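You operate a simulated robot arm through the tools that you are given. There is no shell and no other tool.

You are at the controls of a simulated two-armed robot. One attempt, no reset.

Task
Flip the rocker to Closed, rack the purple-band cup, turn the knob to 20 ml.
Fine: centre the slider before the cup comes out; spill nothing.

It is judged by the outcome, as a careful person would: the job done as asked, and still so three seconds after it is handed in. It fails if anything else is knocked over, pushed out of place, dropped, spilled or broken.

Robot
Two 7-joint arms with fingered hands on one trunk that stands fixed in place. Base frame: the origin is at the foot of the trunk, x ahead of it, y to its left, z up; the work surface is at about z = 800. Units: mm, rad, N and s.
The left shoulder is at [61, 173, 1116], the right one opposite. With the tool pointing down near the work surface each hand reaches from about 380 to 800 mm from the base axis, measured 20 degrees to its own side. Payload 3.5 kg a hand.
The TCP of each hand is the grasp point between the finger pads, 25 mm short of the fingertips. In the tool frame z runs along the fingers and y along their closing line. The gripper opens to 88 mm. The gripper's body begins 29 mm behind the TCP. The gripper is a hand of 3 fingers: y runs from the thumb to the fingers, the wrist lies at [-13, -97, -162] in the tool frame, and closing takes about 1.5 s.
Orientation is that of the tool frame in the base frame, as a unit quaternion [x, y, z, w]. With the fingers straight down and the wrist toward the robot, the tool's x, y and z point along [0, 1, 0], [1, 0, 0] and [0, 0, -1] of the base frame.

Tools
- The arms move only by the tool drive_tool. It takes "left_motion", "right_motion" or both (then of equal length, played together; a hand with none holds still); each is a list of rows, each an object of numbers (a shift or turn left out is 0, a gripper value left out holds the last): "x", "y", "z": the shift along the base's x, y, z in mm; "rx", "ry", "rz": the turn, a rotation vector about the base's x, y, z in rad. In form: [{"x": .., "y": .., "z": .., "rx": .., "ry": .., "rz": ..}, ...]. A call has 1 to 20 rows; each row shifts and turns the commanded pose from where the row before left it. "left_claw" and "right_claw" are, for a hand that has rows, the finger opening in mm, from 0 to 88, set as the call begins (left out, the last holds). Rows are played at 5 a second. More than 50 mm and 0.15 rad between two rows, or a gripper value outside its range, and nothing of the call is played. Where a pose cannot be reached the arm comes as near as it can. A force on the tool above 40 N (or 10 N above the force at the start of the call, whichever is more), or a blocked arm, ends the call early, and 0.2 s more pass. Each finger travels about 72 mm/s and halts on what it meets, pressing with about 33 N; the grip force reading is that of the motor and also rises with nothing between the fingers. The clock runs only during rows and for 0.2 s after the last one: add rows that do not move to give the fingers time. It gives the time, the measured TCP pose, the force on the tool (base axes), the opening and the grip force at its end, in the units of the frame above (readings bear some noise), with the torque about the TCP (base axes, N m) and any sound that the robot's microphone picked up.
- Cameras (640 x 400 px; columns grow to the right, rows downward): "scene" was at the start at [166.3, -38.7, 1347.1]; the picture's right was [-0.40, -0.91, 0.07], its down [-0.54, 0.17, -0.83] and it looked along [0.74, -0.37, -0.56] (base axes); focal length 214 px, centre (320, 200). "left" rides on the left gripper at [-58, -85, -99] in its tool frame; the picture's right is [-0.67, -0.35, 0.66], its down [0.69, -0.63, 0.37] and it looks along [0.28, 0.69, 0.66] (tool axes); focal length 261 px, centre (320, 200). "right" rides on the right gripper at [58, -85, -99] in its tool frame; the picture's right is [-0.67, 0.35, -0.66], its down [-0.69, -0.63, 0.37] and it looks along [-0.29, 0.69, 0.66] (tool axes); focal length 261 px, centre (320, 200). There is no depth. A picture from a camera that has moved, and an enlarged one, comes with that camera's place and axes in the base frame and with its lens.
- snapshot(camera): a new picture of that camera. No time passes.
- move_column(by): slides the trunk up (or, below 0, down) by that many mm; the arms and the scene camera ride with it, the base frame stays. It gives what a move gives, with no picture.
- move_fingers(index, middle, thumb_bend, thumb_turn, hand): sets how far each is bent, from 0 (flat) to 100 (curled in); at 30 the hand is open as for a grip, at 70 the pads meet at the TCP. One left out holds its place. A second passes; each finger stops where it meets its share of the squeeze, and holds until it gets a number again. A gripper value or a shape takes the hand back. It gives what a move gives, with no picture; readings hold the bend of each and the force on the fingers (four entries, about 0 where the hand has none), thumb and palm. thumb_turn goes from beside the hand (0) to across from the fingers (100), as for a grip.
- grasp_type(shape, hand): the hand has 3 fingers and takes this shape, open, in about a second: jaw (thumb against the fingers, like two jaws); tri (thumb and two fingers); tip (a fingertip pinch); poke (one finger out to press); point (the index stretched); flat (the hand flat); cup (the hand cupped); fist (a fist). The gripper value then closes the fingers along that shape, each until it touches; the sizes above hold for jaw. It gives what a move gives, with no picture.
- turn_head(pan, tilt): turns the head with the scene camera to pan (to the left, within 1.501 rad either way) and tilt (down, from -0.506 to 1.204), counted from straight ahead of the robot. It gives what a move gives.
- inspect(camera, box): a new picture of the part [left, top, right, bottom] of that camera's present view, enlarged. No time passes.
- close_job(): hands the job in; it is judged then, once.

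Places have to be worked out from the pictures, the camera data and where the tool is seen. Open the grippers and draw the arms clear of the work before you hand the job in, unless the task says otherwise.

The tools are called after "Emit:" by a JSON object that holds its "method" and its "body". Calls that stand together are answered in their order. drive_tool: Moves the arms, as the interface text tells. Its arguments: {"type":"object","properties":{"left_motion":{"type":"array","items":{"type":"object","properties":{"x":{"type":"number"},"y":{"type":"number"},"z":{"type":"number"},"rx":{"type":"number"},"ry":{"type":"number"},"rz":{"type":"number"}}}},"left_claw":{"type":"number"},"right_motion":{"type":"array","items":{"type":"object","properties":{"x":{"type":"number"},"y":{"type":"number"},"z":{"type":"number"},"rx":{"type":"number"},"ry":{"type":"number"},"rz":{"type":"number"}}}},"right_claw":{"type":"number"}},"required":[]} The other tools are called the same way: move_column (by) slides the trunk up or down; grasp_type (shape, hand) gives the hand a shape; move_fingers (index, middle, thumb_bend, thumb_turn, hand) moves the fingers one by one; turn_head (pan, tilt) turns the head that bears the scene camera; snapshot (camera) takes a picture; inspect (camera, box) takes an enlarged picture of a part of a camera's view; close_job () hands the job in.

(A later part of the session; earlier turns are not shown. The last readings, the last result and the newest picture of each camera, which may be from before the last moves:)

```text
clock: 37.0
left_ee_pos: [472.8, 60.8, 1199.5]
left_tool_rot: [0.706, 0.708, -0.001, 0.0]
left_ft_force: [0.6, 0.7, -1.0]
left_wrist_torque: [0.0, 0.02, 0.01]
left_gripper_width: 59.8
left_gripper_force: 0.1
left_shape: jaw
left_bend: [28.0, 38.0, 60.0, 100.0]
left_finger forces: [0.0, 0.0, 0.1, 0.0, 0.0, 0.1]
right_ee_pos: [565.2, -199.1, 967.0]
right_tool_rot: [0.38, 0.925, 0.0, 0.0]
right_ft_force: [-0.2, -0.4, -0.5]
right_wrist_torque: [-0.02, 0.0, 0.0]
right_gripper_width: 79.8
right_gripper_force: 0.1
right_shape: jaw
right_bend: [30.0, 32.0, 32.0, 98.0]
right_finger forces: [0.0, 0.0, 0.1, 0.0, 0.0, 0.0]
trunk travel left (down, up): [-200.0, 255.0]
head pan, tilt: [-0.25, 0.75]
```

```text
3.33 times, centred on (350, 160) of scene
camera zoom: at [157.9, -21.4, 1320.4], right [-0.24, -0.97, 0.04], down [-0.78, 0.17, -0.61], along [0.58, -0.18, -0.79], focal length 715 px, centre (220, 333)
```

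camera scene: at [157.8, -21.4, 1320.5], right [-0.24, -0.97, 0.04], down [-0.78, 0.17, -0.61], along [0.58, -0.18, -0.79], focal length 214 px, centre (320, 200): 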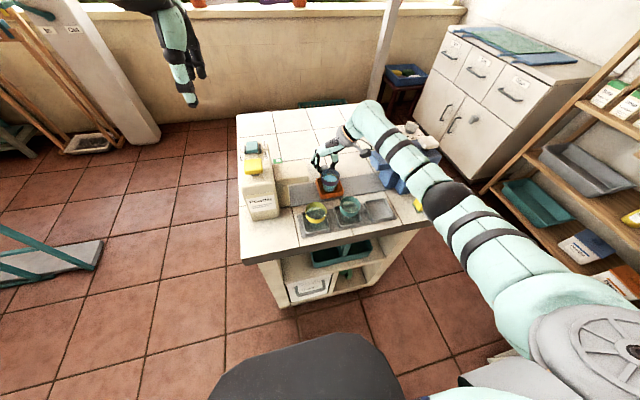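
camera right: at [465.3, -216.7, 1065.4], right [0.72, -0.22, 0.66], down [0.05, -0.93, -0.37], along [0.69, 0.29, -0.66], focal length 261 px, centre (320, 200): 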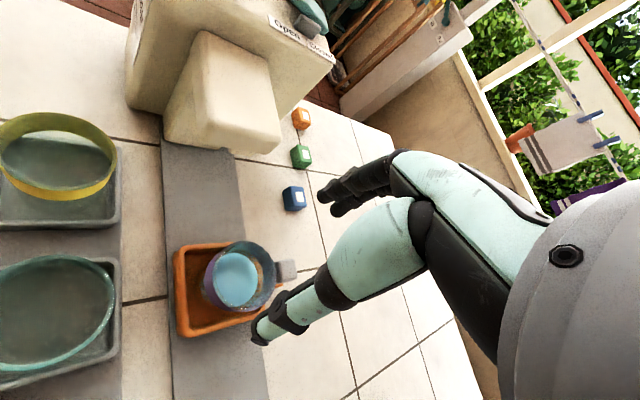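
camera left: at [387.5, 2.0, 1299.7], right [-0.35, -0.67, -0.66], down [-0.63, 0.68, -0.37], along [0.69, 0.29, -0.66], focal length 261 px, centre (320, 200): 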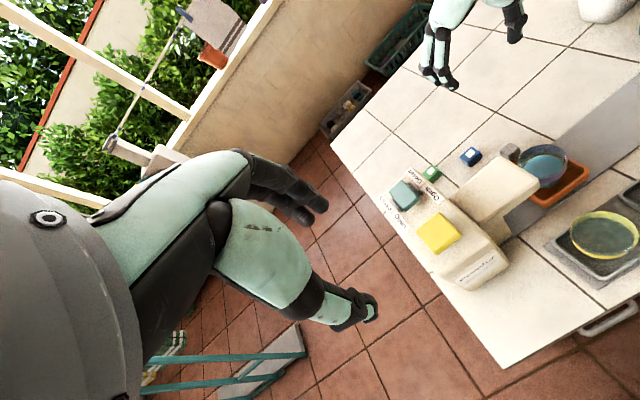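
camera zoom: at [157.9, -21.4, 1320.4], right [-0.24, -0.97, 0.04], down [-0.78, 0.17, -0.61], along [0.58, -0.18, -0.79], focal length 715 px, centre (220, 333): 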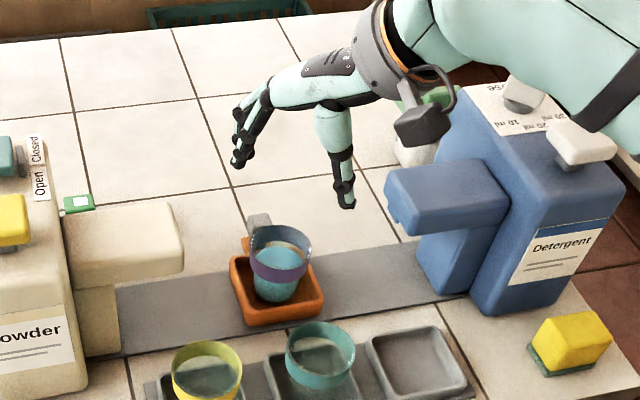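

Cup centre estimates agree at about (566,-199.5), and the TCP is at (565,-199). I lower until the fingertips are just above rim height and check the straddle.

Emit:
{"method": "drive_tool", "body": {"right_motion": [{"z": -15}, {"z": -20}, {"z": -15}, {"z": -10}, {"z": -4}, {}, {}], "right_claw": 80}}

Emit:
{"method": "snapshot", "body": {"camera": "right"}}

Emit:
{"method": "inspect", "body": {"camera": "left", "box": [500, 60, 640, 200]}}

Emit:
{"method": "inspect", "body": {"camera": "scene", "box": [300, 120, 380, 200]}}

```text
clock: 38.6
left_ee_pos: [472.7, 61.5, 1200.3]
left_tool_rot: [0.706, 0.708, 0.0, 0.001]
left_ft_force: [-0.5, 0.3, -0.7]
left_wrist_torque: [0.0, -0.01, 0.03]
left_gripper_width: 60.0
left_gripper_force: 0.0
left_shape: jaw
left_bend: [28.0, 38.0, 60.0, 100.0]
left_finger forces: [0.0, 0.1, 0.0, 0.0, 0.0, 0.1]
right_ee_pos: [565.6, -198.5, 904.2]
right_tool_rot: [0.38, 0.925, 0.0, 0.0]
right_ft_force: [0.1, 0.1, -0.2]
right_wrist_torque: [-0.02, 0.01, -0.01]
right_gripper_width: 79.5
right_gripper_force: 0.1
right_shape: jaw
right_bend: [30.0, 32.0, 32.0, 98.0]
right_finger forces: [0.1, 0.0, 0.0, 0.1, 0.1, 0.0]
trunk travel left (down, up): [-200.0, 255.0]
head pan, tilt: [-0.25, 0.75]
```

```text
taken
camera right: at [464.3, -217.4, 1001.3], right [0.72, -0.22, 0.66], down [0.05, -0.93, -0.37], along [0.69, 0.29, -0.66], focal length 261 px, centre (320, 200)
```

right: 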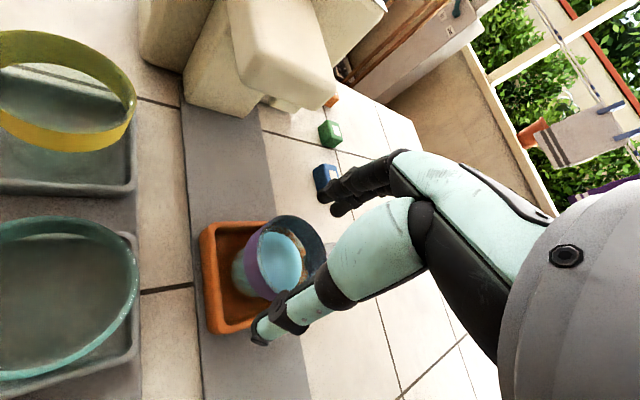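

```text
2.86 times, centred on (570, 130) of left
camera zoom: at [387.6, 2.7, 1299.7], right [-0.35, -0.67, -0.66], down [-0.63, 0.68, -0.37], along [0.69, 0.29, -0.66], focal length 745 px, centre (-394, 400)
```

zoom: 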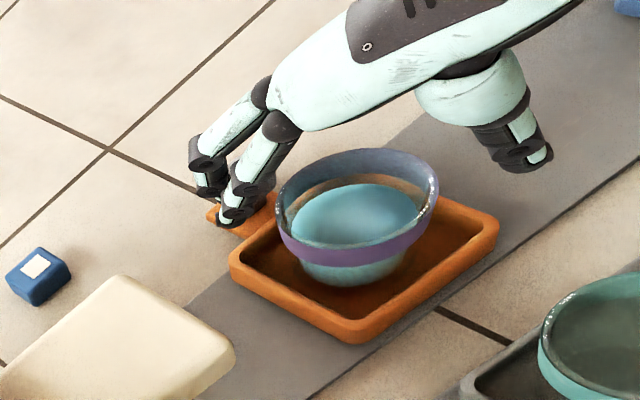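

```text
5.00 times, centred on (340, 160) of scene
camera zoom: at [158.0, -21.4, 1320.4], right [-0.24, -0.97, 0.04], down [-0.78, 0.17, -0.61], along [0.58, -0.18, -0.79], focal length 1072 px, centre (220, 400)
```

zoom: 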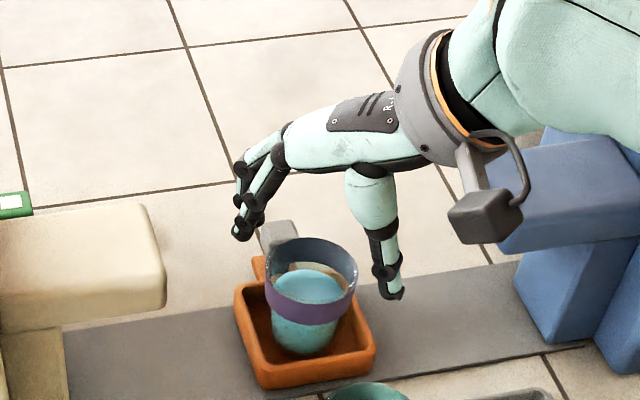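

The cup is centred between the thumb and fingers, with clear gaps to the handle and spouts. I lower to grasp height, about z 857.

Emit:
{"method": "drive_tool", "body": {"right_motion": [{"z": -8}, {"z": -10}, {"z": -10}, {"z": -8}, {"z": -6}, {"z": -5}, {}, {}], "right_claw": 80}}

Emit:
{"method": "snapshot", "body": {"camera": "right"}}

Emit:
{"method": "inspect", "body": {"camera": "left", "box": [500, 60, 640, 200]}}

Emit:
{"method": "inspect", "body": {"camera": "scene", "box": [300, 120, 380, 200]}}

```text
clock: 40.4
left_ee_pos: [472.6, 61.5, 1200.4]
left_tool_rot: [0.706, 0.708, 0.0, 0.0]
left_ft_force: [-0.1, 0.4, -0.7]
left_wrist_torque: [-0.01, 0.0, -0.01]
left_gripper_width: 59.7
left_gripper_force: 0.0
left_shape: jaw
left_bend: [28.0, 38.0, 60.0, 100.0]
left_finger forces: [0.1, 0.0, 0.0, 0.0, 0.1, 0.1]
right_ee_pos: [565.8, -198.5, 857.4]
right_tool_rot: [0.38, 0.925, 0.0, 0.0]
right_ft_force: [0.5, -0.4, 0.2]
right_wrist_torque: [-0.02, 0.01, 0.0]
right_gripper_width: 79.9
right_gripper_force: 0.0
right_shape: jaw
right_bend: [30.0, 32.0, 32.0, 98.0]
right_finger forces: [0.0, 0.1, 0.1, 0.0, 0.0, 0.0]
trunk travel left (down, up): [-200.0, 255.0]
head pan, tilt: [-0.25, 0.75]
```

```text
taken
camera right: at [464.6, -216.5, 955.8], right [0.72, -0.22, 0.66], down [0.05, -0.93, -0.37], along [0.69, 0.29, -0.66], focal length 261 px, centre (320, 200)
```

right: 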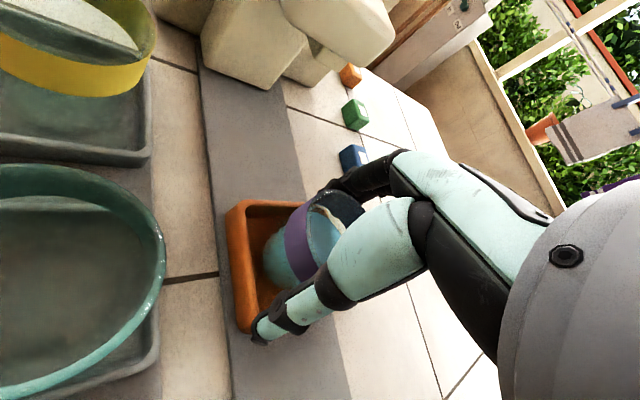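

```text
2.86 times, centred on (570, 130) of left
camera zoom: at [387.6, 2.7, 1299.7], right [-0.35, -0.67, -0.66], down [-0.63, 0.68, -0.37], along [0.69, 0.29, -0.66], focal length 745 px, centre (-394, 400)
```

zoom: 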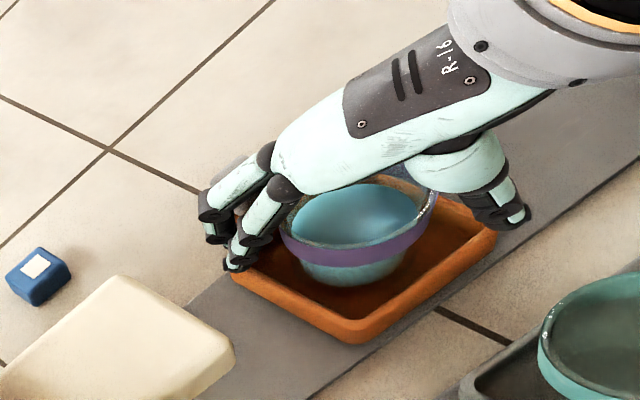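

```text
5.00 times, centred on (340, 160) of scene
camera zoom: at [157.9, -21.4, 1320.4], right [-0.24, -0.97, 0.04], down [-0.78, 0.17, -0.61], along [0.58, -0.18, -0.79], focal length 1072 px, centre (220, 400)
```

zoom: 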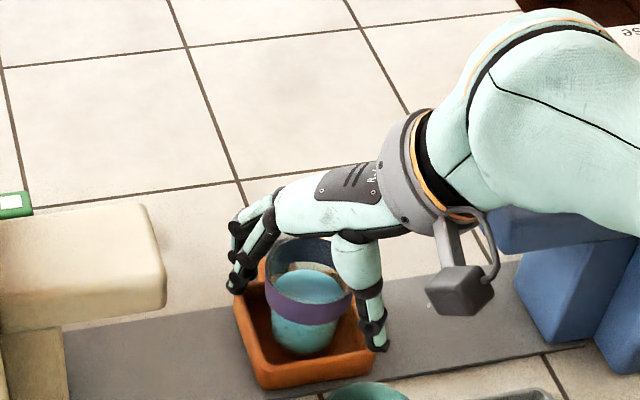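

No contact so far. I close in small steps to touch the cup gently.

Emit:
{"method": "drive_tool", "body": {"right_motion": [{}, {}], "right_claw": 66}}

Emit:
{"method": "drive_tool", "body": {"right_motion": [{}, {}], "right_claw": 60}}

Emit:
{"method": "drive_tool", "body": {"right_motion": [{}, {}], "right_claw": 57}}

Emit:
{"method": "drive_tool", "body": {"right_motion": [{}, {}], "right_claw": 54}}

Emit:
{"method": "inspect", "body": {"camera": "right", "box": [220, 160, 420, 350]}}

Emit:
{"method": "inspect", "body": {"camera": "scene", "box": [300, 120, 380, 200]}}

```text
clock: 41.0
left_ee_pos: [472.3, 60.8, 1200.3]
left_tool_rot: [0.706, 0.708, 0.0, 0.0]
left_ft_force: [0.4, 0.1, -0.4]
left_wrist_torque: [0.0, -0.04, 0.0]
left_gripper_width: 59.9
left_gripper_force: 0.0
left_shape: jaw
left_bend: [28.0, 38.0, 60.0, 100.0]
left_finger forces: [0.1, 0.0, 0.1, 0.0, 0.1, 0.0]
right_ee_pos: [565.8, -198.6, 858.5]
right_tool_rot: [0.38, 0.925, 0.0, 0.001]
right_ft_force: [0.7, -0.6, -0.1]
right_wrist_torque: [0.03, -0.02, 0.04]
right_gripper_width: 66.4
right_gripper_force: 0.0
right_shape: jaw
right_bend: [27.0, 35.0, 54.0, 99.0]
right_finger forces: [0.1, 0.0, 0.0, 0.1, 0.0, 0.0]
trunk travel left (down, up): [-200.0, 255.0]
head pan, tilt: [-0.25, 0.75]
```

```text
clock: 41.6
left_ee_pos: [472.7, 60.9, 1201.4]
left_tool_rot: [0.706, 0.708, -0.001, 0.0]
left_ft_force: [-0.1, -0.4, -0.5]
left_wrist_torque: [0.02, 0.01, -0.01]
left_gripper_width: 60.0
left_gripper_force: 0.1
left_shape: jaw
left_bend: [28.0, 38.0, 60.0, 100.0]
left_finger forces: [0.0, 0.0, 0.1, 0.0, 0.0, 0.0]
right_ee_pos: [565.9, -198.5, 858.1]
right_tool_rot: [0.379, 0.925, 0.0, 0.0]
right_ft_force: [-0.2, -0.5, 0.3]
right_wrist_torque: [-0.01, 0.03, 0.02]
right_gripper_width: 60.3
right_gripper_force: 0.0
right_shape: jaw
right_bend: [28.0, 37.0, 59.0, 99.0]
right_finger forces: [0.0, 0.0, 0.0, 0.1, 0.0, 0.0]
trunk travel left (down, up): [-200.0, 255.0]
head pan, tilt: [-0.25, 0.75]
```

```text
clock: 42.2
left_ee_pos: [471.7, 60.5, 1199.8]
left_tool_rot: [0.707, 0.707, 0.0, 0.0]
left_ft_force: [-0.1, -1.1, -0.2]
left_wrist_torque: [0.0, 0.01, 0.0]
left_gripper_width: 59.8
left_gripper_force: 0.0
left_shape: jaw
left_bend: [28.0, 38.0, 60.0, 100.0]
left_finger forces: [0.1, 0.0, 0.0, 0.0, 0.1, 0.1]
right_ee_pos: [565.7, -198.1, 858.3]
right_tool_rot: [0.38, 0.925, 0.002, 0.0]
right_ft_force: [-1.2, 0.9, 0.1]
right_wrist_torque: [0.01, -0.02, 0.01]
right_gripper_width: 57.3
right_gripper_force: 0.0
right_shape: jaw
right_bend: [28.0, 39.0, 61.0, 100.0]
right_finger forces: [0.1, 0.0, 0.0, 0.1, 0.1, 0.0]
trunk travel left (down, up): [-200.0, 255.0]
head pan, tilt: [-0.25, 0.75]
```

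```text
clock: 42.8
left_ee_pos: [472.6, 62.0, 1200.9]
left_tool_rot: [0.707, 0.708, -0.001, 0.0]
left_ft_force: [0.1, 0.7, 0.1]
left_wrist_torque: [-0.02, -0.03, 0.02]
left_gripper_width: 60.2
left_gripper_force: 0.1
left_shape: jaw
left_bend: [28.0, 38.0, 60.0, 100.0]
left_finger forces: [0.1, 0.0, 0.0, 0.0, 0.0, 0.0]
right_ee_pos: [566.0, -197.9, 856.5]
right_tool_rot: [0.379, 0.925, 0.0, 0.001]
right_ft_force: [-0.7, 0.3, -0.3]
right_wrist_torque: [-0.02, -0.04, 0.0]
right_gripper_width: 54.6
right_gripper_force: 0.0
right_shape: jaw
right_bend: [29.0, 40.0, 63.0, 100.0]
right_finger forces: [0.0, 0.1, 0.0, 0.0, 0.0, 0.0]
trunk travel left (down, up): [-200.0, 255.0]
head pan, tilt: [-0.25, 0.75]
```

```text
2.11 times, centred on (320, 255) of right
camera zoom: at [464.6, -216.5, 955.9], right [0.72, -0.22, 0.66], down [0.05, -0.93, -0.37], along [0.69, 0.29, -0.66], focal length 549 px, centre (320, 84)
```

zoom: 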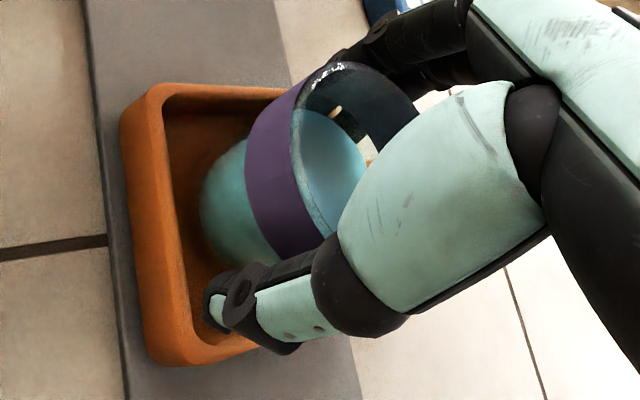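

```text
5.00 times, centred on (340, 160) of scene
camera zoom: at [157.9, -21.4, 1320.4], right [-0.24, -0.97, 0.04], down [-0.78, 0.17, -0.61], along [0.58, -0.18, -0.79], focal length 1072 px, centre (220, 400)
```

zoom: 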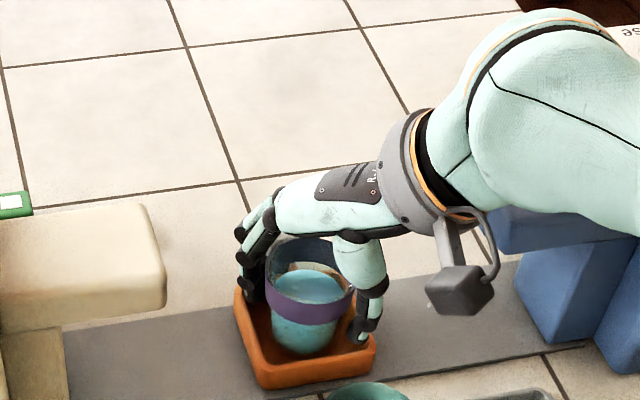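

Still no contact at 54 mm, so I continue in 2 mm steps.

Emit:
{"method": "drive_tool", "body": {"right_motion": [{}, {}], "right_claw": 52}}

Emit:
{"method": "drive_tool", "body": {"right_motion": [{}, {}], "right_claw": 50}}

Emit:
{"method": "drive_tool", "body": {"right_motion": [{}, {}], "right_claw": 48}}

Emit:
{"method": "inspect", "body": {"camera": "right", "box": [220, 160, 420, 350]}}

Emit:
{"method": "inspect", "body": {"camera": "scene", "box": [300, 120, 380, 200]}}

Emit:
{"method": "inspect", "body": {"camera": "left", "box": [500, 60, 640, 200]}}

```text
clock: 43.4
left_ee_pos: [472.2, 60.6, 1200.4]
left_tool_rot: [0.706, 0.708, 0.0, -0.001]
left_ft_force: [-0.1, -0.3, 0.3]
left_wrist_torque: [0.01, 0.0, -0.01]
left_gripper_width: 59.9
left_gripper_force: 0.1
left_shape: jaw
left_bend: [28.0, 38.0, 60.0, 100.0]
left_finger forces: [0.0, 0.1, 0.1, 0.0, 0.0, 0.1]
right_ee_pos: [566.3, -197.8, 857.1]
right_tool_rot: [0.38, 0.925, 0.0, 0.0]
right_ft_force: [-0.2, 0.5, 0.7]
right_wrist_torque: [-0.03, -0.01, -0.01]
right_gripper_width: 52.6
right_gripper_force: 0.1
right_shape: jaw
right_bend: [29.0, 41.0, 65.0, 100.0]
right_finger forces: [0.0, 0.1, 0.0, 0.0, 0.1, 0.1]
trunk travel left (down, up): [-200.0, 255.0]
head pan, tilt: [-0.25, 0.75]
```

```text
clock: 44.0
left_ee_pos: [472.3, 61.5, 1201.6]
left_tool_rot: [0.707, 0.708, 0.0, 0.0]
left_ft_force: [-0.3, 0.1, -0.2]
left_wrist_torque: [0.0, 0.01, -0.01]
left_gripper_width: 59.7
left_gripper_force: 0.0
left_shape: jaw
left_bend: [28.0, 38.0, 60.0, 100.0]
left_finger forces: [0.0, 0.0, 0.1, 0.1, 0.1, 0.1]
right_ee_pos: [566.9, -197.8, 856.8]
right_tool_rot: [0.379, 0.925, 0.001, 0.001]
right_ft_force: [-0.1, -0.6, 0.9]
right_wrist_torque: [0.02, 0.03, -0.02]
right_gripper_width: 50.6
right_gripper_force: 0.0
right_shape: jaw
right_bend: [74.0, 42.0, 66.0, 100.0]
right_finger forces: [0.0, 0.1, 0.0, 0.1, 0.0, 0.0]
trunk travel left (down, up): [-200.0, 255.0]
head pan, tilt: [-0.25, 0.75]
```

```text
clock: 44.6
left_ee_pos: [472.0, 60.3, 1201.0]
left_tool_rot: [0.706, 0.708, 0.0, 0.0]
left_ft_force: [-0.6, 0.8, -0.6]
left_wrist_torque: [0.01, -0.01, -0.03]
left_gripper_width: 60.0
left_gripper_force: 0.0
left_shape: jaw
left_bend: [28.0, 38.0, 60.0, 100.0]
left_finger forces: [0.0, 0.0, 0.1, 0.0, 0.1, 0.1]
right_ee_pos: [566.0, -197.7, 858.5]
right_tool_rot: [0.38, 0.925, 0.001, 0.0]
right_ft_force: [-0.6, 1.0, -0.4]
right_wrist_torque: [0.01, 0.0, 0.0]
right_gripper_width: 48.5
right_gripper_force: 0.2
right_shape: jaw
right_bend: [74.0, 42.0, 67.0, 100.0]
right_finger forces: [0.0, 0.1, 0.0, 0.0, 0.0, 0.0]
trunk travel left (down, up): [-200.0, 255.0]
head pan, tilt: [-0.25, 0.75]
```

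```text
2.11 times, centred on (320, 255) of right
camera zoom: at [464.6, -216.5, 955.9], right [0.72, -0.22, 0.66], down [0.05, -0.93, -0.37], along [0.69, 0.29, -0.66], focal length 549 px, centre (320, 84)
```

zoom: 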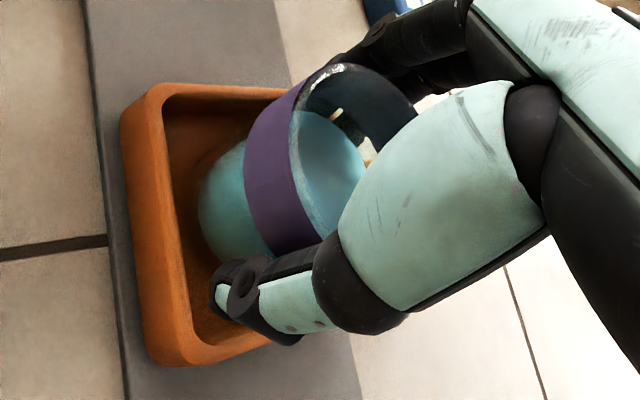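

```text
5.00 times, centred on (340, 160) of scene
camera zoom: at [157.9, -21.3, 1320.4], right [-0.24, -0.97, 0.04], down [-0.78, 0.17, -0.61], along [0.58, -0.18, -0.79], focal length 1072 px, centre (220, 400)
```

zoom: 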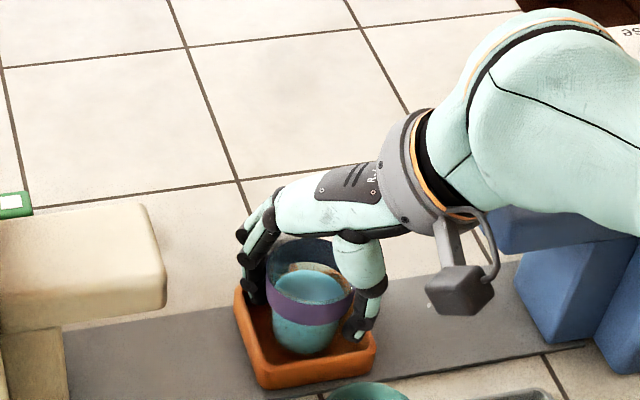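

```text
2.86 times, centred on (570, 130) of left
camera zoom: at [387.6, 2.7, 1299.7], right [-0.35, -0.67, -0.66], down [-0.63, 0.68, -0.37], along [0.69, 0.29, -0.66], focal length 745 px, centre (-394, 400)
```

zoom: 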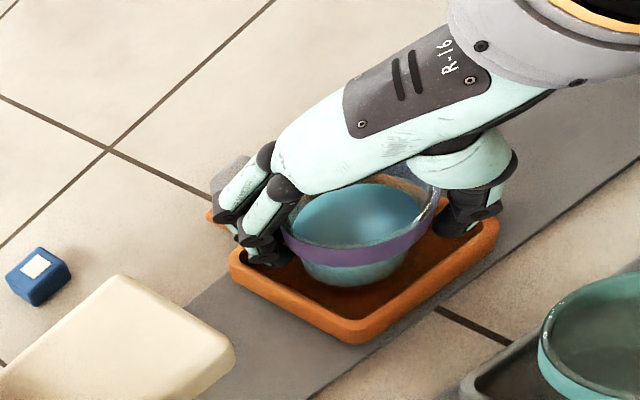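

Still no contact, so the cup is narrower at this height than I judged. I keep closing step by step.

Emit:
{"method": "drive_tool", "body": {"right_motion": [{}, {}], "right_claw": 46}}

Emit:
{"method": "drive_tool", "body": {"right_motion": [{}, {}], "right_claw": 44}}

Emit:
{"method": "inspect", "body": {"camera": "right", "box": [220, 160, 420, 350]}}

Emit:
{"method": "inspect", "body": {"camera": "left", "box": [500, 60, 640, 200]}}

```text
clock: 45.2
left_ee_pos: [473.0, 61.7, 1202.3]
left_tool_rot: [0.706, 0.708, 0.0, 0.0]
left_ft_force: [-0.1, 0.2, -0.4]
left_wrist_torque: [0.0, -0.06, 0.03]
left_gripper_width: 59.9
left_gripper_force: 0.0
left_shape: jaw
left_bend: [28.0, 38.0, 60.0, 100.0]
left_finger forces: [0.0, 0.0, 0.0, 0.1, 0.1, 0.0]
right_ee_pos: [566.4, -198.7, 857.4]
right_tool_rot: [0.379, 0.925, 0.001, 0.0]
right_ft_force: [-1.0, -0.3, 0.4]
right_wrist_torque: [0.03, -0.02, -0.01]
right_gripper_width: 46.5
right_gripper_force: 0.1
right_shape: jaw
right_bend: [74.0, 43.0, 68.0, 100.0]
right_finger forces: [0.0, 0.2, 0.1, 0.1, 0.0, 0.0]
trunk travel left (down, up): [-200.0, 255.0]
head pan, tilt: [-0.25, 0.75]
```

```text
clock: 45.8
left_ee_pos: [473.9, 60.8, 1200.3]
left_tool_rot: [0.707, 0.708, 0.0, 0.0]
left_ft_force: [0.0, -0.8, 0.6]
left_wrist_torque: [0.01, 0.02, 0.01]
left_gripper_width: 59.9
left_gripper_force: 0.0
left_shape: jaw
left_bend: [28.0, 38.0, 60.0, 100.0]
left_finger forces: [0.1, 0.1, 0.1, 0.0, 0.0, 0.0]
right_ee_pos: [566.7, -198.1, 857.7]
right_tool_rot: [0.379, 0.925, 0.001, 0.0]
right_ft_force: [-0.7, 0.3, -0.2]
right_wrist_torque: [-0.04, 0.0, 0.06]
right_gripper_width: 44.9
right_gripper_force: 0.0
right_shape: jaw
right_bend: [74.0, 44.0, 69.0, 100.0]
right_finger forces: [0.2, 0.2, 0.0, 0.1, 0.2, 0.0]
trunk travel left (down, up): [-200.0, 255.0]
head pan, tilt: [-0.25, 0.75]
```

```text
2.11 times, centred on (320, 255) of right
camera zoom: at [464.6, -216.5, 955.9], right [0.72, -0.22, 0.66], down [0.05, -0.93, -0.37], along [0.69, 0.29, -0.66], focal length 549 px, centre (320, 84)
```

zoom: 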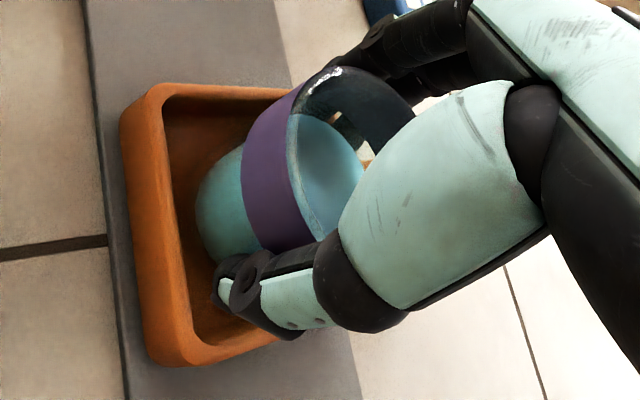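

```text
2.86 times, centred on (570, 130) of left
camera zoom: at [387.6, 2.7, 1299.7], right [-0.35, -0.67, -0.66], down [-0.63, 0.68, -0.37], along [0.69, 0.29, -0.66], focal length 745 px, centre (-394, 400)
```

zoom: 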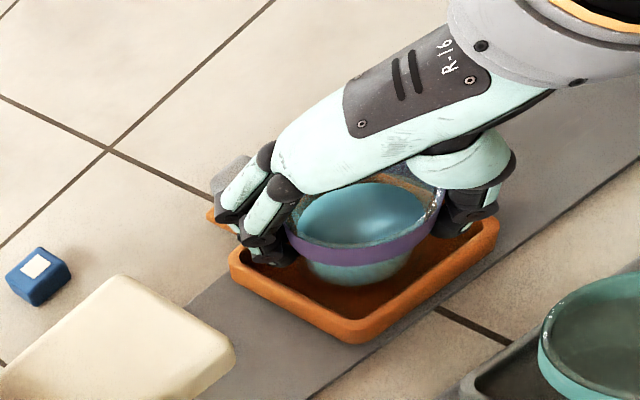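

Light contact has begun at about 45 mm. I close a little further to take a firm hold, watching the finger forces.

Emit:
{"method": "drive_tool", "body": {"right_motion": [{}, {}], "right_claw": 43}}

Emit:
{"method": "drive_tool", "body": {"right_motion": [{}, {}], "right_claw": 41}}

Emit:
{"method": "inspect", "body": {"camera": "right", "box": [220, 160, 420, 350]}}

Emit:
{"method": "inspect", "body": {"camera": "left", "box": [500, 60, 640, 200]}}

Emit:
{"method": "inspect", "body": {"camera": "scene", "box": [300, 120, 380, 200]}}

```text
clock: 46.4
left_ee_pos: [472.8, 62.1, 1200.2]
left_tool_rot: [0.707, 0.707, 0.001, 0.0]
left_ft_force: [-0.2, -0.8, 0.3]
left_wrist_torque: [0.02, -0.01, -0.02]
left_gripper_width: 59.8
left_gripper_force: 0.0
left_shape: jaw
left_bend: [28.0, 38.0, 60.0, 100.0]
left_finger forces: [0.1, 0.0, 0.1, 0.0, 0.0, 0.0]
right_ee_pos: [565.9, -198.8, 856.9]
right_tool_rot: [0.379, 0.925, 0.001, 0.0]
right_ft_force: [-0.8, -0.3, -1.5]
right_wrist_torque: [0.0, -0.01, 0.0]
right_gripper_width: 39.3
right_gripper_force: 33.0
right_shape: jaw
right_bend: [74.0, 47.0, 71.0, 100.0]
right_finger forces: [18.1, 11.0, 0.0, 0.0, 29.5, 0.0]
trunk travel left (down, up): [-200.0, 255.0]
head pan, tilt: [-0.25, 0.75]
```

```text
clock: 47.0
left_ee_pos: [472.6, 61.3, 1199.6]
left_tool_rot: [0.706, 0.708, 0.0, 0.0]
left_ft_force: [0.5, 0.1, 0.6]
left_wrist_torque: [-0.04, -0.01, -0.01]
left_gripper_width: 60.0
left_gripper_force: 0.1
left_shape: jaw
left_bend: [28.0, 38.0, 60.0, 100.0]
left_finger forces: [0.0, 0.0, 0.0, 0.0, 0.0, 0.1]
right_ee_pos: [565.7, -196.7, 858.3]
right_tool_rot: [0.38, 0.925, 0.001, 0.001]
right_ft_force: [1.1, -0.1, -1.1]
right_wrist_torque: [-0.01, 0.01, 0.01]
right_gripper_width: 43.0
right_gripper_force: 0.1
right_shape: jaw
right_bend: [74.0, 45.0, 69.0, 100.0]
right_finger forces: [0.6, 1.1, 0.0, 0.0, 1.5, 0.1]
trunk travel left (down, up): [-200.0, 255.0]
head pan, tilt: [-0.25, 0.75]
```

```text
2.11 times, centred on (320, 255) of right
camera zoom: at [464.7, -216.5, 955.9], right [0.72, -0.22, 0.66], down [0.05, -0.93, -0.37], along [0.69, 0.29, -0.66], focal length 549 px, centre (320, 84)
```

zoom: 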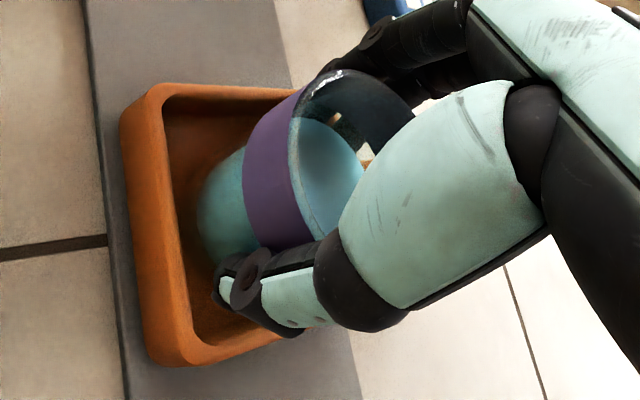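

```text
2.86 times, centred on (570, 130) of left
camera zoom: at [387.6, 2.7, 1299.7], right [-0.35, -0.67, -0.66], down [-0.63, 0.68, -0.37], along [0.69, 0.29, -0.66], focal length 745 px, centre (-394, 400)
```

zoom: 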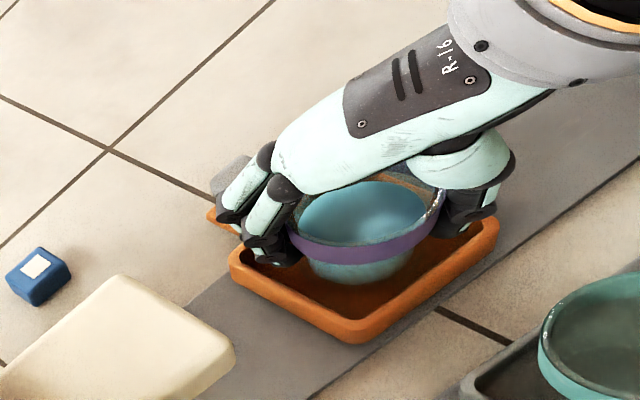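

```text
5.00 times, centred on (340, 160) of scene
camera zoom: at [158.0, -21.4, 1320.4], right [-0.24, -0.97, 0.04], down [-0.78, 0.17, -0.61], along [0.58, -0.18, -0.79], focal length 1072 px, centre (220, 400)
```

zoom: 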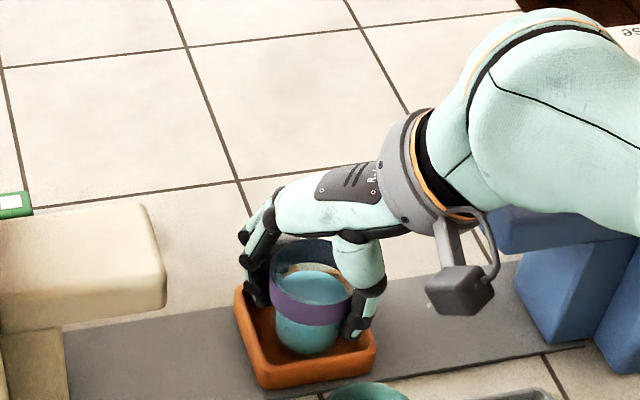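

A command well below the contact width produces the steady 33 N hold, and a command near contact lets go. I command 30 mm for a firm grip and then raise the cup only 6 mm as a test.

Emit:
{"method": "drive_tool", "body": {"right_motion": [{}, {}, {}], "right_claw": 30}}

Emit:
{"method": "drive_tool", "body": {"right_motion": [{"z": 0.5}, {"z": 1}, {"z": 1.5}, {"z": 1.5}, {"z": 1}, {"z": 0.5}, {}], "right_claw": 30}}

Emit:
{"method": "inspect", "body": {"camera": "right", "box": [220, 160, 420, 350]}}

Emit:
{"method": "inspect", "body": {"camera": "left", "box": [500, 60, 640, 200]}}

Emit:
{"method": "inspect", "body": {"camera": "scene", "box": [300, 120, 380, 200]}}

```text
clock: 47.8
left_ee_pos: [472.6, 62.1, 1200.3]
left_tool_rot: [0.706, 0.708, 0.0, 0.0]
left_ft_force: [0.5, 0.3, -0.7]
left_wrist_torque: [-0.02, 0.01, 0.03]
left_gripper_width: 59.7
left_gripper_force: 0.0
left_shape: jaw
left_bend: [28.0, 38.0, 60.0, 100.0]
left_finger forces: [0.0, 0.0, 0.0, 0.0, 0.0, 0.1]
right_ee_pos: [565.4, -197.4, 857.6]
right_tool_rot: [0.379, 0.925, 0.001, -0.001]
right_ft_force: [0.2, 0.0, 0.7]
right_wrist_torque: [-0.05, 0.0, 0.01]
right_gripper_width: 38.8
right_gripper_force: 33.1
right_shape: jaw
right_bend: [74.0, 46.0, 71.0, 100.0]
right_finger forces: [18.2, 11.3, 0.0, 0.0, 29.5, 0.0]
trunk travel left (down, up): [-200.0, 255.0]
head pan, tilt: [-0.25, 0.75]
```

```text
clock: 49.4
left_ee_pos: [471.6, 61.5, 1201.0]
left_tool_rot: [0.707, 0.708, -0.001, 0.0]
left_ft_force: [0.5, 0.6, -0.2]
left_wrist_torque: [-0.03, -0.02, -0.01]
left_gripper_width: 59.6
left_gripper_force: 0.0
left_shape: jaw
left_bend: [28.0, 38.0, 60.0, 100.0]
left_finger forces: [0.0, 0.1, 0.1, 0.1, 0.0, 0.1]
right_ee_pos: [565.6, -199.2, 862.7]
right_tool_rot: [0.38, 0.925, 0.001, 0.0]
right_ft_force: [0.6, 0.3, 0.7]
right_wrist_torque: [-0.01, -0.02, -0.03]
right_gripper_width: 38.8
right_gripper_force: 33.4
right_shape: jaw
right_bend: [74.0, 46.0, 71.0, 100.0]
right_finger forces: [18.1, 11.3, 0.0, 0.0, 29.5, 0.0]
trunk travel left (down, up): [-200.0, 255.0]
head pan, tilt: [-0.25, 0.75]
```

```text
2.11 times, centred on (320, 255) of right
camera zoom: at [464.5, -217.9, 960.8], right [0.72, -0.22, 0.66], down [0.05, -0.93, -0.37], along [0.69, 0.29, -0.66], focal length 549 px, centre (320, 84)
```

zoom: 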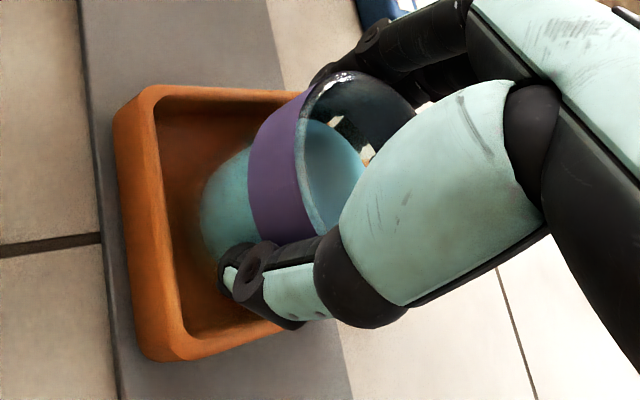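

```text
2.86 times, centred on (570, 130) of left
camera zoom: at [387.7, 2.6, 1299.7], right [-0.35, -0.67, -0.66], down [-0.63, 0.68, -0.37], along [0.69, 0.29, -0.66], focal length 745 px, centre (-394, 400)
```

zoom: 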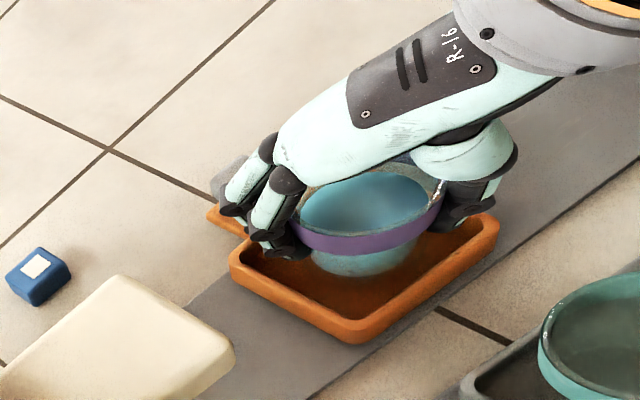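

```text
5.00 times, centred on (340, 160) of scene
camera zoom: at [158.0, -21.4, 1320.4], right [-0.24, -0.97, 0.04], down [-0.78, 0.17, -0.61], along [0.58, -0.18, -0.79], focal length 1072 px, centre (220, 400)
```

zoom: 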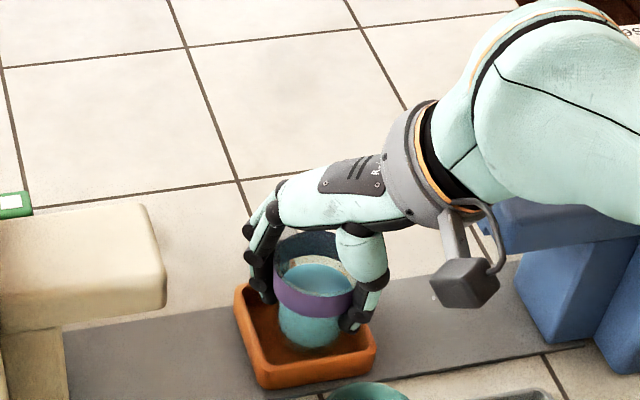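

The cup rises with the hand, upright and with the liquid level. I lift it smoothly to clear the rack cups.

Emit:
{"method": "drive_tool", "body": {"right_motion": [{"z": 1}, {"z": 2}, {"z": 4}, {"z": 6}, {"z": 8}, {"z": 9}, {"z": 9}, {"z": 9}, {"z": 8}, {"z": 7}, {"z": 6}, {"z": 4}, {"z": 2}, {"z": 1}, {}], "right_claw": 30}}

Emit:
{"method": "snapshot", "body": {"camera": "right"}}

Emit:
{"method": "inspect", "body": {"camera": "scene", "box": [280, 110, 420, 230]}}

```text
clock: 52.6
left_ee_pos: [472.4, 61.1, 1200.9]
left_tool_rot: [0.707, 0.708, -0.001, 0.0]
left_ft_force: [-0.6, -0.4, -0.7]
left_wrist_torque: [0.01, 0.0, 0.02]
left_gripper_width: 59.9
left_gripper_force: 0.1
left_shape: jaw
left_bend: [28.0, 38.0, 60.0, 100.0]
left_finger forces: [0.0, 0.0, 0.0, 0.0, 0.0, 0.0]
right_ee_pos: [564.2, -199.8, 936.9]
right_tool_rot: [0.38, 0.925, 0.001, 0.001]
right_ft_force: [0.0, 0.4, -1.3]
right_wrist_torque: [0.03, 0.01, 0.01]
right_gripper_width: 38.7
right_gripper_force: 33.0
right_shape: jaw
right_bend: [74.0, 46.0, 71.0, 100.0]
right_finger forces: [18.0, 11.3, 0.0, 0.0, 29.5, 0.0]
trunk travel left (down, up): [-200.0, 255.0]
head pan, tilt: [-0.25, 0.75]
```

```text
taken
camera right: at [464.1, -218.2, 1035.5], right [0.72, -0.22, 0.66], down [0.05, -0.93, -0.37], along [0.69, 0.29, -0.66], focal length 261 px, centre (320, 200)
```

right: 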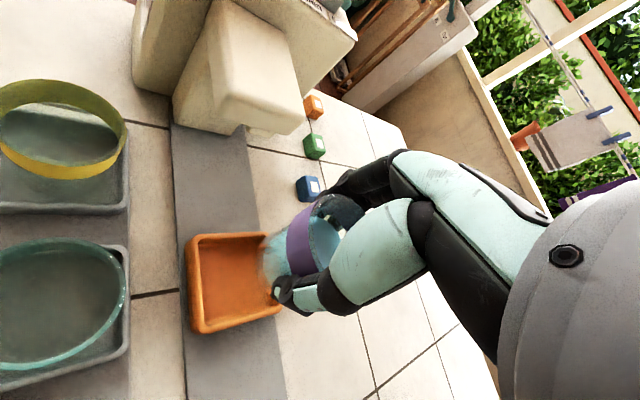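

```text
3.33 times, centred on (350, 170) of scene
camera zoom: at [158.0, -21.4, 1320.4], right [-0.24, -0.97, 0.04], down [-0.78, 0.17, -0.61], along [0.58, -0.18, -0.79], focal length 715 px, centre (220, 300)
```

zoom: 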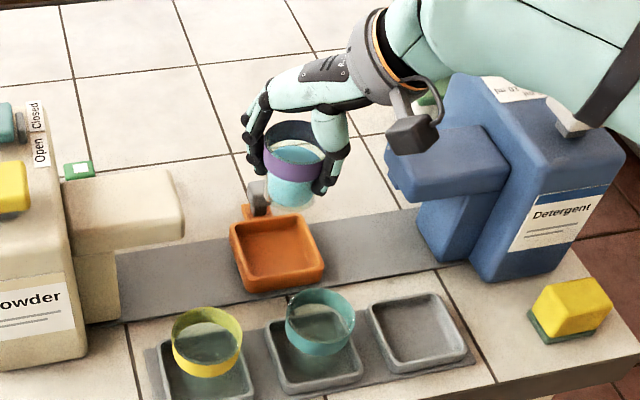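

The cup is up, the slider has stayed centred and the empty slot is in view. I carry the cup slowly around the teal cup to a point over the empty slot.

Emit:
{"method": "drive_tool", "body": {"right_motion": [{"x": -2, "y": -1}, {"x": -4, "y": -2}, {"x": -6, "y": -2.5}, {"x": -8, "y": -3}, {"x": -8, "y": -3}, {"x": -8, "y": -3}, {"x": -8, "y": -3}, {"x": -7, "y": -3}, {"x": -5, "y": -3}, {"x": -4, "y": -3.5}, {"x": -4, "y": -4}, {"x": -5, "y": -6}, {"x": -6, "y": -8}, {"x": -6, "y": -9}, {"x": -6, "y": -9}, {"x": -6, "y": -9}, {"x": -4, "y": -8}, {"x": -3, "y": -6}, {"x": -2, "y": -4}, {"x": -1, "y": -2}], "right_claw": 30}}

Emit:
{"method": "snapshot", "body": {"camera": "right"}}

Emit:
{"method": "inspect", "body": {"camera": "scene", "box": [290, 130, 430, 250]}}

Emit:
{"method": "snapshot", "body": {"camera": "left"}}

```text
clock: 56.8
left_ee_pos: [473.0, 61.3, 1200.7]
left_tool_rot: [0.706, 0.708, 0.001, 0.0]
left_ft_force: [-0.1, 0.4, -0.1]
left_wrist_torque: [-0.01, -0.01, 0.04]
left_gripper_width: 59.7
left_gripper_force: 0.1
left_shape: jaw
left_bend: [28.0, 38.0, 60.0, 100.0]
left_finger forces: [0.1, 0.1, 0.0, 0.0, 0.0, 0.0]
right_ee_pos: [463.4, -291.0, 937.0]
right_tool_rot: [0.38, 0.925, 0.001, 0.001]
right_ft_force: [0.3, 0.4, -0.9]
right_wrist_torque: [-0.01, 0.01, 0.01]
right_gripper_width: 38.6
right_gripper_force: 33.4
right_shape: jaw
right_bend: [74.0, 46.0, 71.0, 100.0]
right_finger forces: [18.2, 11.5, 0.0, 0.1, 29.4, 0.0]
trunk travel left (down, up): [-200.0, 255.0]
head pan, tilt: [-0.25, 0.75]
```

```text
taken
camera right: at [362.1, -310.1, 1036.6], right [0.72, -0.22, 0.66], down [0.05, -0.93, -0.37], along [0.69, 0.29, -0.66], focal length 261 px, centre (320, 200)
```

right: 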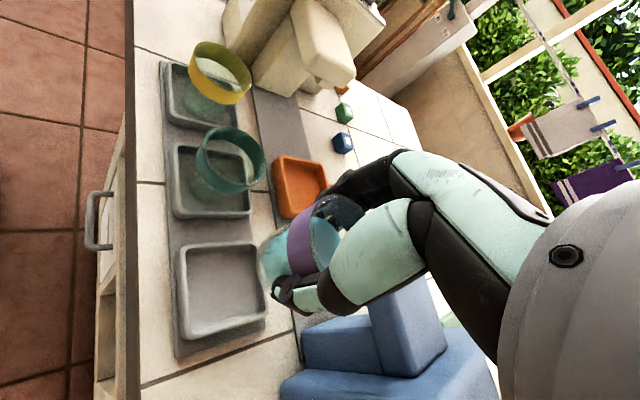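

```text
3.33 times, centred on (360, 190) of scene
camera zoom: at [158.0, -21.5, 1320.4], right [-0.24, -0.97, 0.04], down [-0.78, 0.17, -0.61], along [0.58, -0.18, -0.79], focal length 715 px, centre (187, 233)
```

zoom: 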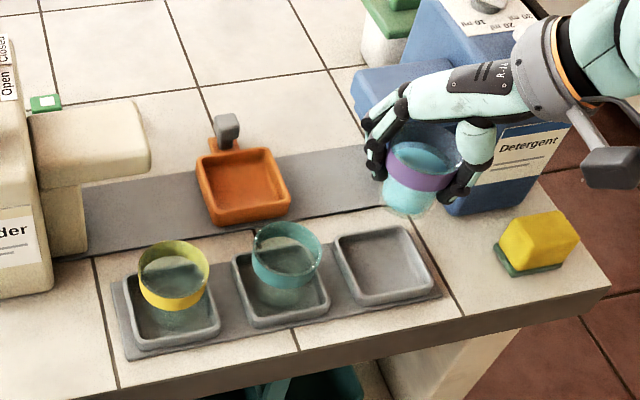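

```text
taken
camera left: at [387.6, 2.6, 1299.7], right [-0.35, -0.67, -0.66], down [-0.63, 0.68, -0.37], along [0.69, 0.29, -0.66], focal length 261 px, centre (320, 200)
```

left: 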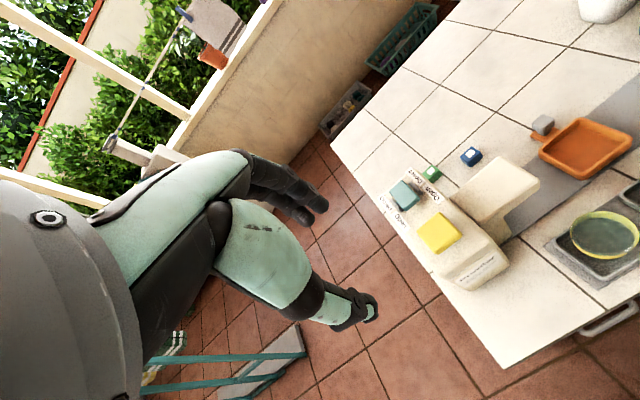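

The slot centre works out to about (459,-292.5). I shift 4 mm in -x and 2 mm in -y and then lower the cup toward it.

Emit:
{"method": "drive_tool", "body": {"right_motion": [{"x": -1, "y": -0.5}, {"x": -2, "y": -1}, {"x": -1, "y": -0.5, "z": -2}, {"z": -5}, {"z": -8}, {"z": -10}, {"z": -10}, {"z": -10}, {"z": -9}, {"z": -7}, {"z": -5}, {"z": -3}, {"z": -2}, {}], "right_claw": 30}}

Emit:
{"method": "snapshot", "body": {"camera": "right"}}

Emit:
{"method": "inspect", "body": {"camera": "scene", "box": [320, 150, 420, 240]}}

```text
clock: 59.8
left_ee_pos: [471.7, 61.1, 1200.2]
left_tool_rot: [0.707, 0.708, 0.0, 0.0]
left_ft_force: [0.3, -1.4, 0.7]
left_wrist_torque: [-0.01, -0.01, 0.0]
left_gripper_width: 60.0
left_gripper_force: 0.1
left_shape: jaw
left_bend: [28.0, 38.0, 60.0, 100.0]
left_finger forces: [0.1, 0.1, 0.0, 0.0, 0.0, 0.0]
right_ee_pos: [459.6, -292.2, 866.7]
right_tool_rot: [0.38, 0.925, 0.0, 0.0]
right_ft_force: [-0.1, 0.8, -0.6]
right_wrist_torque: [0.02, 0.01, 0.02]
right_gripper_width: 38.8
right_gripper_force: 32.8
right_shape: jaw
right_bend: [74.0, 46.0, 71.0, 100.0]
right_finger forces: [18.2, 11.5, 0.1, 0.1, 29.6, 0.0]
trunk travel left (down, up): [-200.0, 255.0]
head pan, tilt: [-0.25, 0.75]
```

```text
taken
camera right: at [357.5, -311.2, 965.4], right [0.72, -0.22, 0.66], down [0.05, -0.93, -0.37], along [0.69, 0.29, -0.66], focal length 261 px, centre (320, 200)
```

right: 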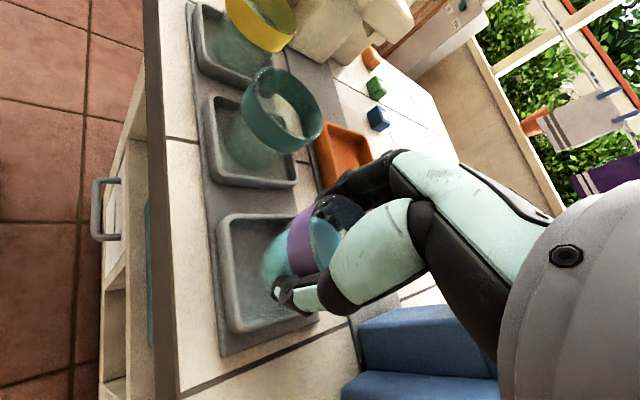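

```text
4.44 times, centred on (370, 195) of scene
camera zoom: at [158.0, -21.4, 1320.4], right [-0.24, -0.97, 0.04], down [-0.78, 0.17, -0.61], along [0.58, -0.18, -0.79], focal length 953 px, centre (98, 222)
```

zoom: 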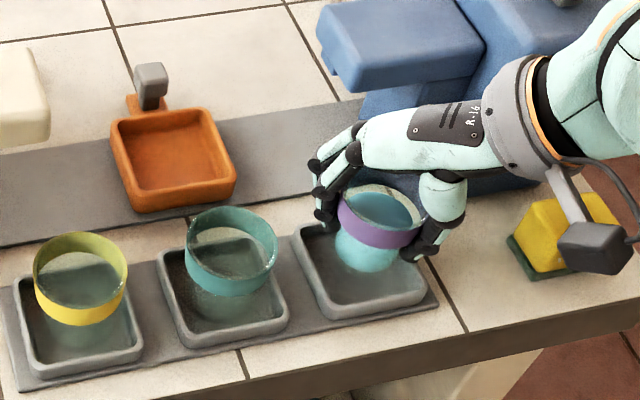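

The cup is lined up over the slot like its neighbours and hangs about 10 mm above the floor. I lower slowly and feel for contact.

Emit:
{"method": "drive_tool", "body": {"right_motion": [{"z": -1}, {"z": -1.5}, {"z": -1.5}, {"z": -1.5}, {"z": -1}, {}], "right_claw": 30}}

Emit:
{"method": "drive_tool", "body": {"right_motion": [{"z": -1}, {"z": -1}, {}], "right_claw": 30}}

Emit:
{"method": "inspect", "body": {"camera": "scene", "box": [320, 150, 420, 240]}}

```text
clock: 61.2
left_ee_pos: [473.0, 60.4, 1200.8]
left_tool_rot: [0.707, 0.708, 0.0, 0.001]
left_ft_force: [-0.3, -0.5, 0.3]
left_wrist_torque: [0.01, 0.02, 0.02]
left_gripper_width: 59.7
left_gripper_force: 0.1
left_shape: jaw
left_bend: [28.0, 38.0, 60.0, 100.0]
left_finger forces: [0.0, 0.0, 0.0, 0.0, 0.1, 0.1]
right_ee_pos: [459.3, -293.3, 861.4]
right_tool_rot: [0.38, 0.925, 0.001, 0.0]
right_ft_force: [-1.1, -0.1, -0.5]
right_wrist_torque: [0.02, -0.03, 0.01]
right_gripper_width: 38.7
right_gripper_force: 33.0
right_shape: jaw
right_bend: [74.0, 46.0, 71.0, 100.0]
right_finger forces: [18.2, 11.5, 0.0, 0.0, 29.6, 0.0]
trunk travel left (down, up): [-200.0, 255.0]
head pan, tilt: [-0.25, 0.75]
```

```text
clock: 62.0
left_ee_pos: [471.9, 60.6, 1200.4]
left_tool_rot: [0.705, 0.709, 0.001, 0.001]
left_ft_force: [0.2, 0.7, -0.8]
left_wrist_torque: [0.01, 0.02, 0.01]
left_gripper_width: 60.0
left_gripper_force: 0.1
left_shape: jaw
left_bend: [28.0, 38.0, 60.0, 100.0]
left_finger forces: [0.0, 0.0, 0.0, 0.0, 0.0, 0.0]
right_ee_pos: [458.4, -293.3, 857.8]
right_tool_rot: [0.379, 0.925, 0.001, 0.001]
right_ft_force: [0.6, 0.0, -1.0]
right_wrist_torque: [-0.01, -0.02, 0.01]
right_gripper_width: 38.7
right_gripper_force: 33.0
right_shape: jaw
right_bend: [74.0, 46.0, 71.0, 100.0]
right_finger forces: [18.2, 11.4, 0.0, 0.1, 29.5, 0.0]
trunk travel left (down, up): [-200.0, 255.0]
head pan, tilt: [-0.25, 0.75]
```

```text
4.44 times, centred on (370, 195) of scene
camera zoom: at [158.0, -21.4, 1320.4], right [-0.24, -0.97, 0.04], down [-0.78, 0.17, -0.61], along [0.58, -0.18, -0.79], focal length 953 px, centre (98, 222)
```

zoom: 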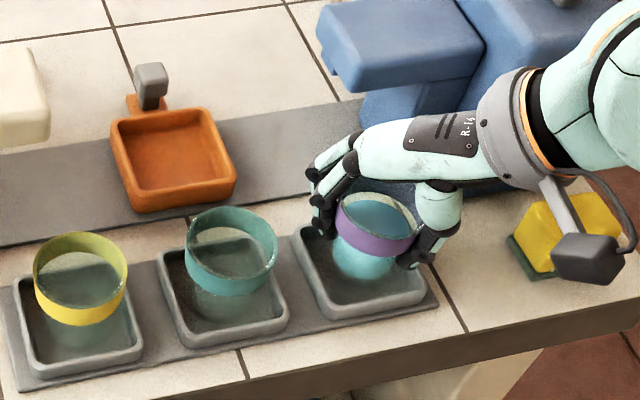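

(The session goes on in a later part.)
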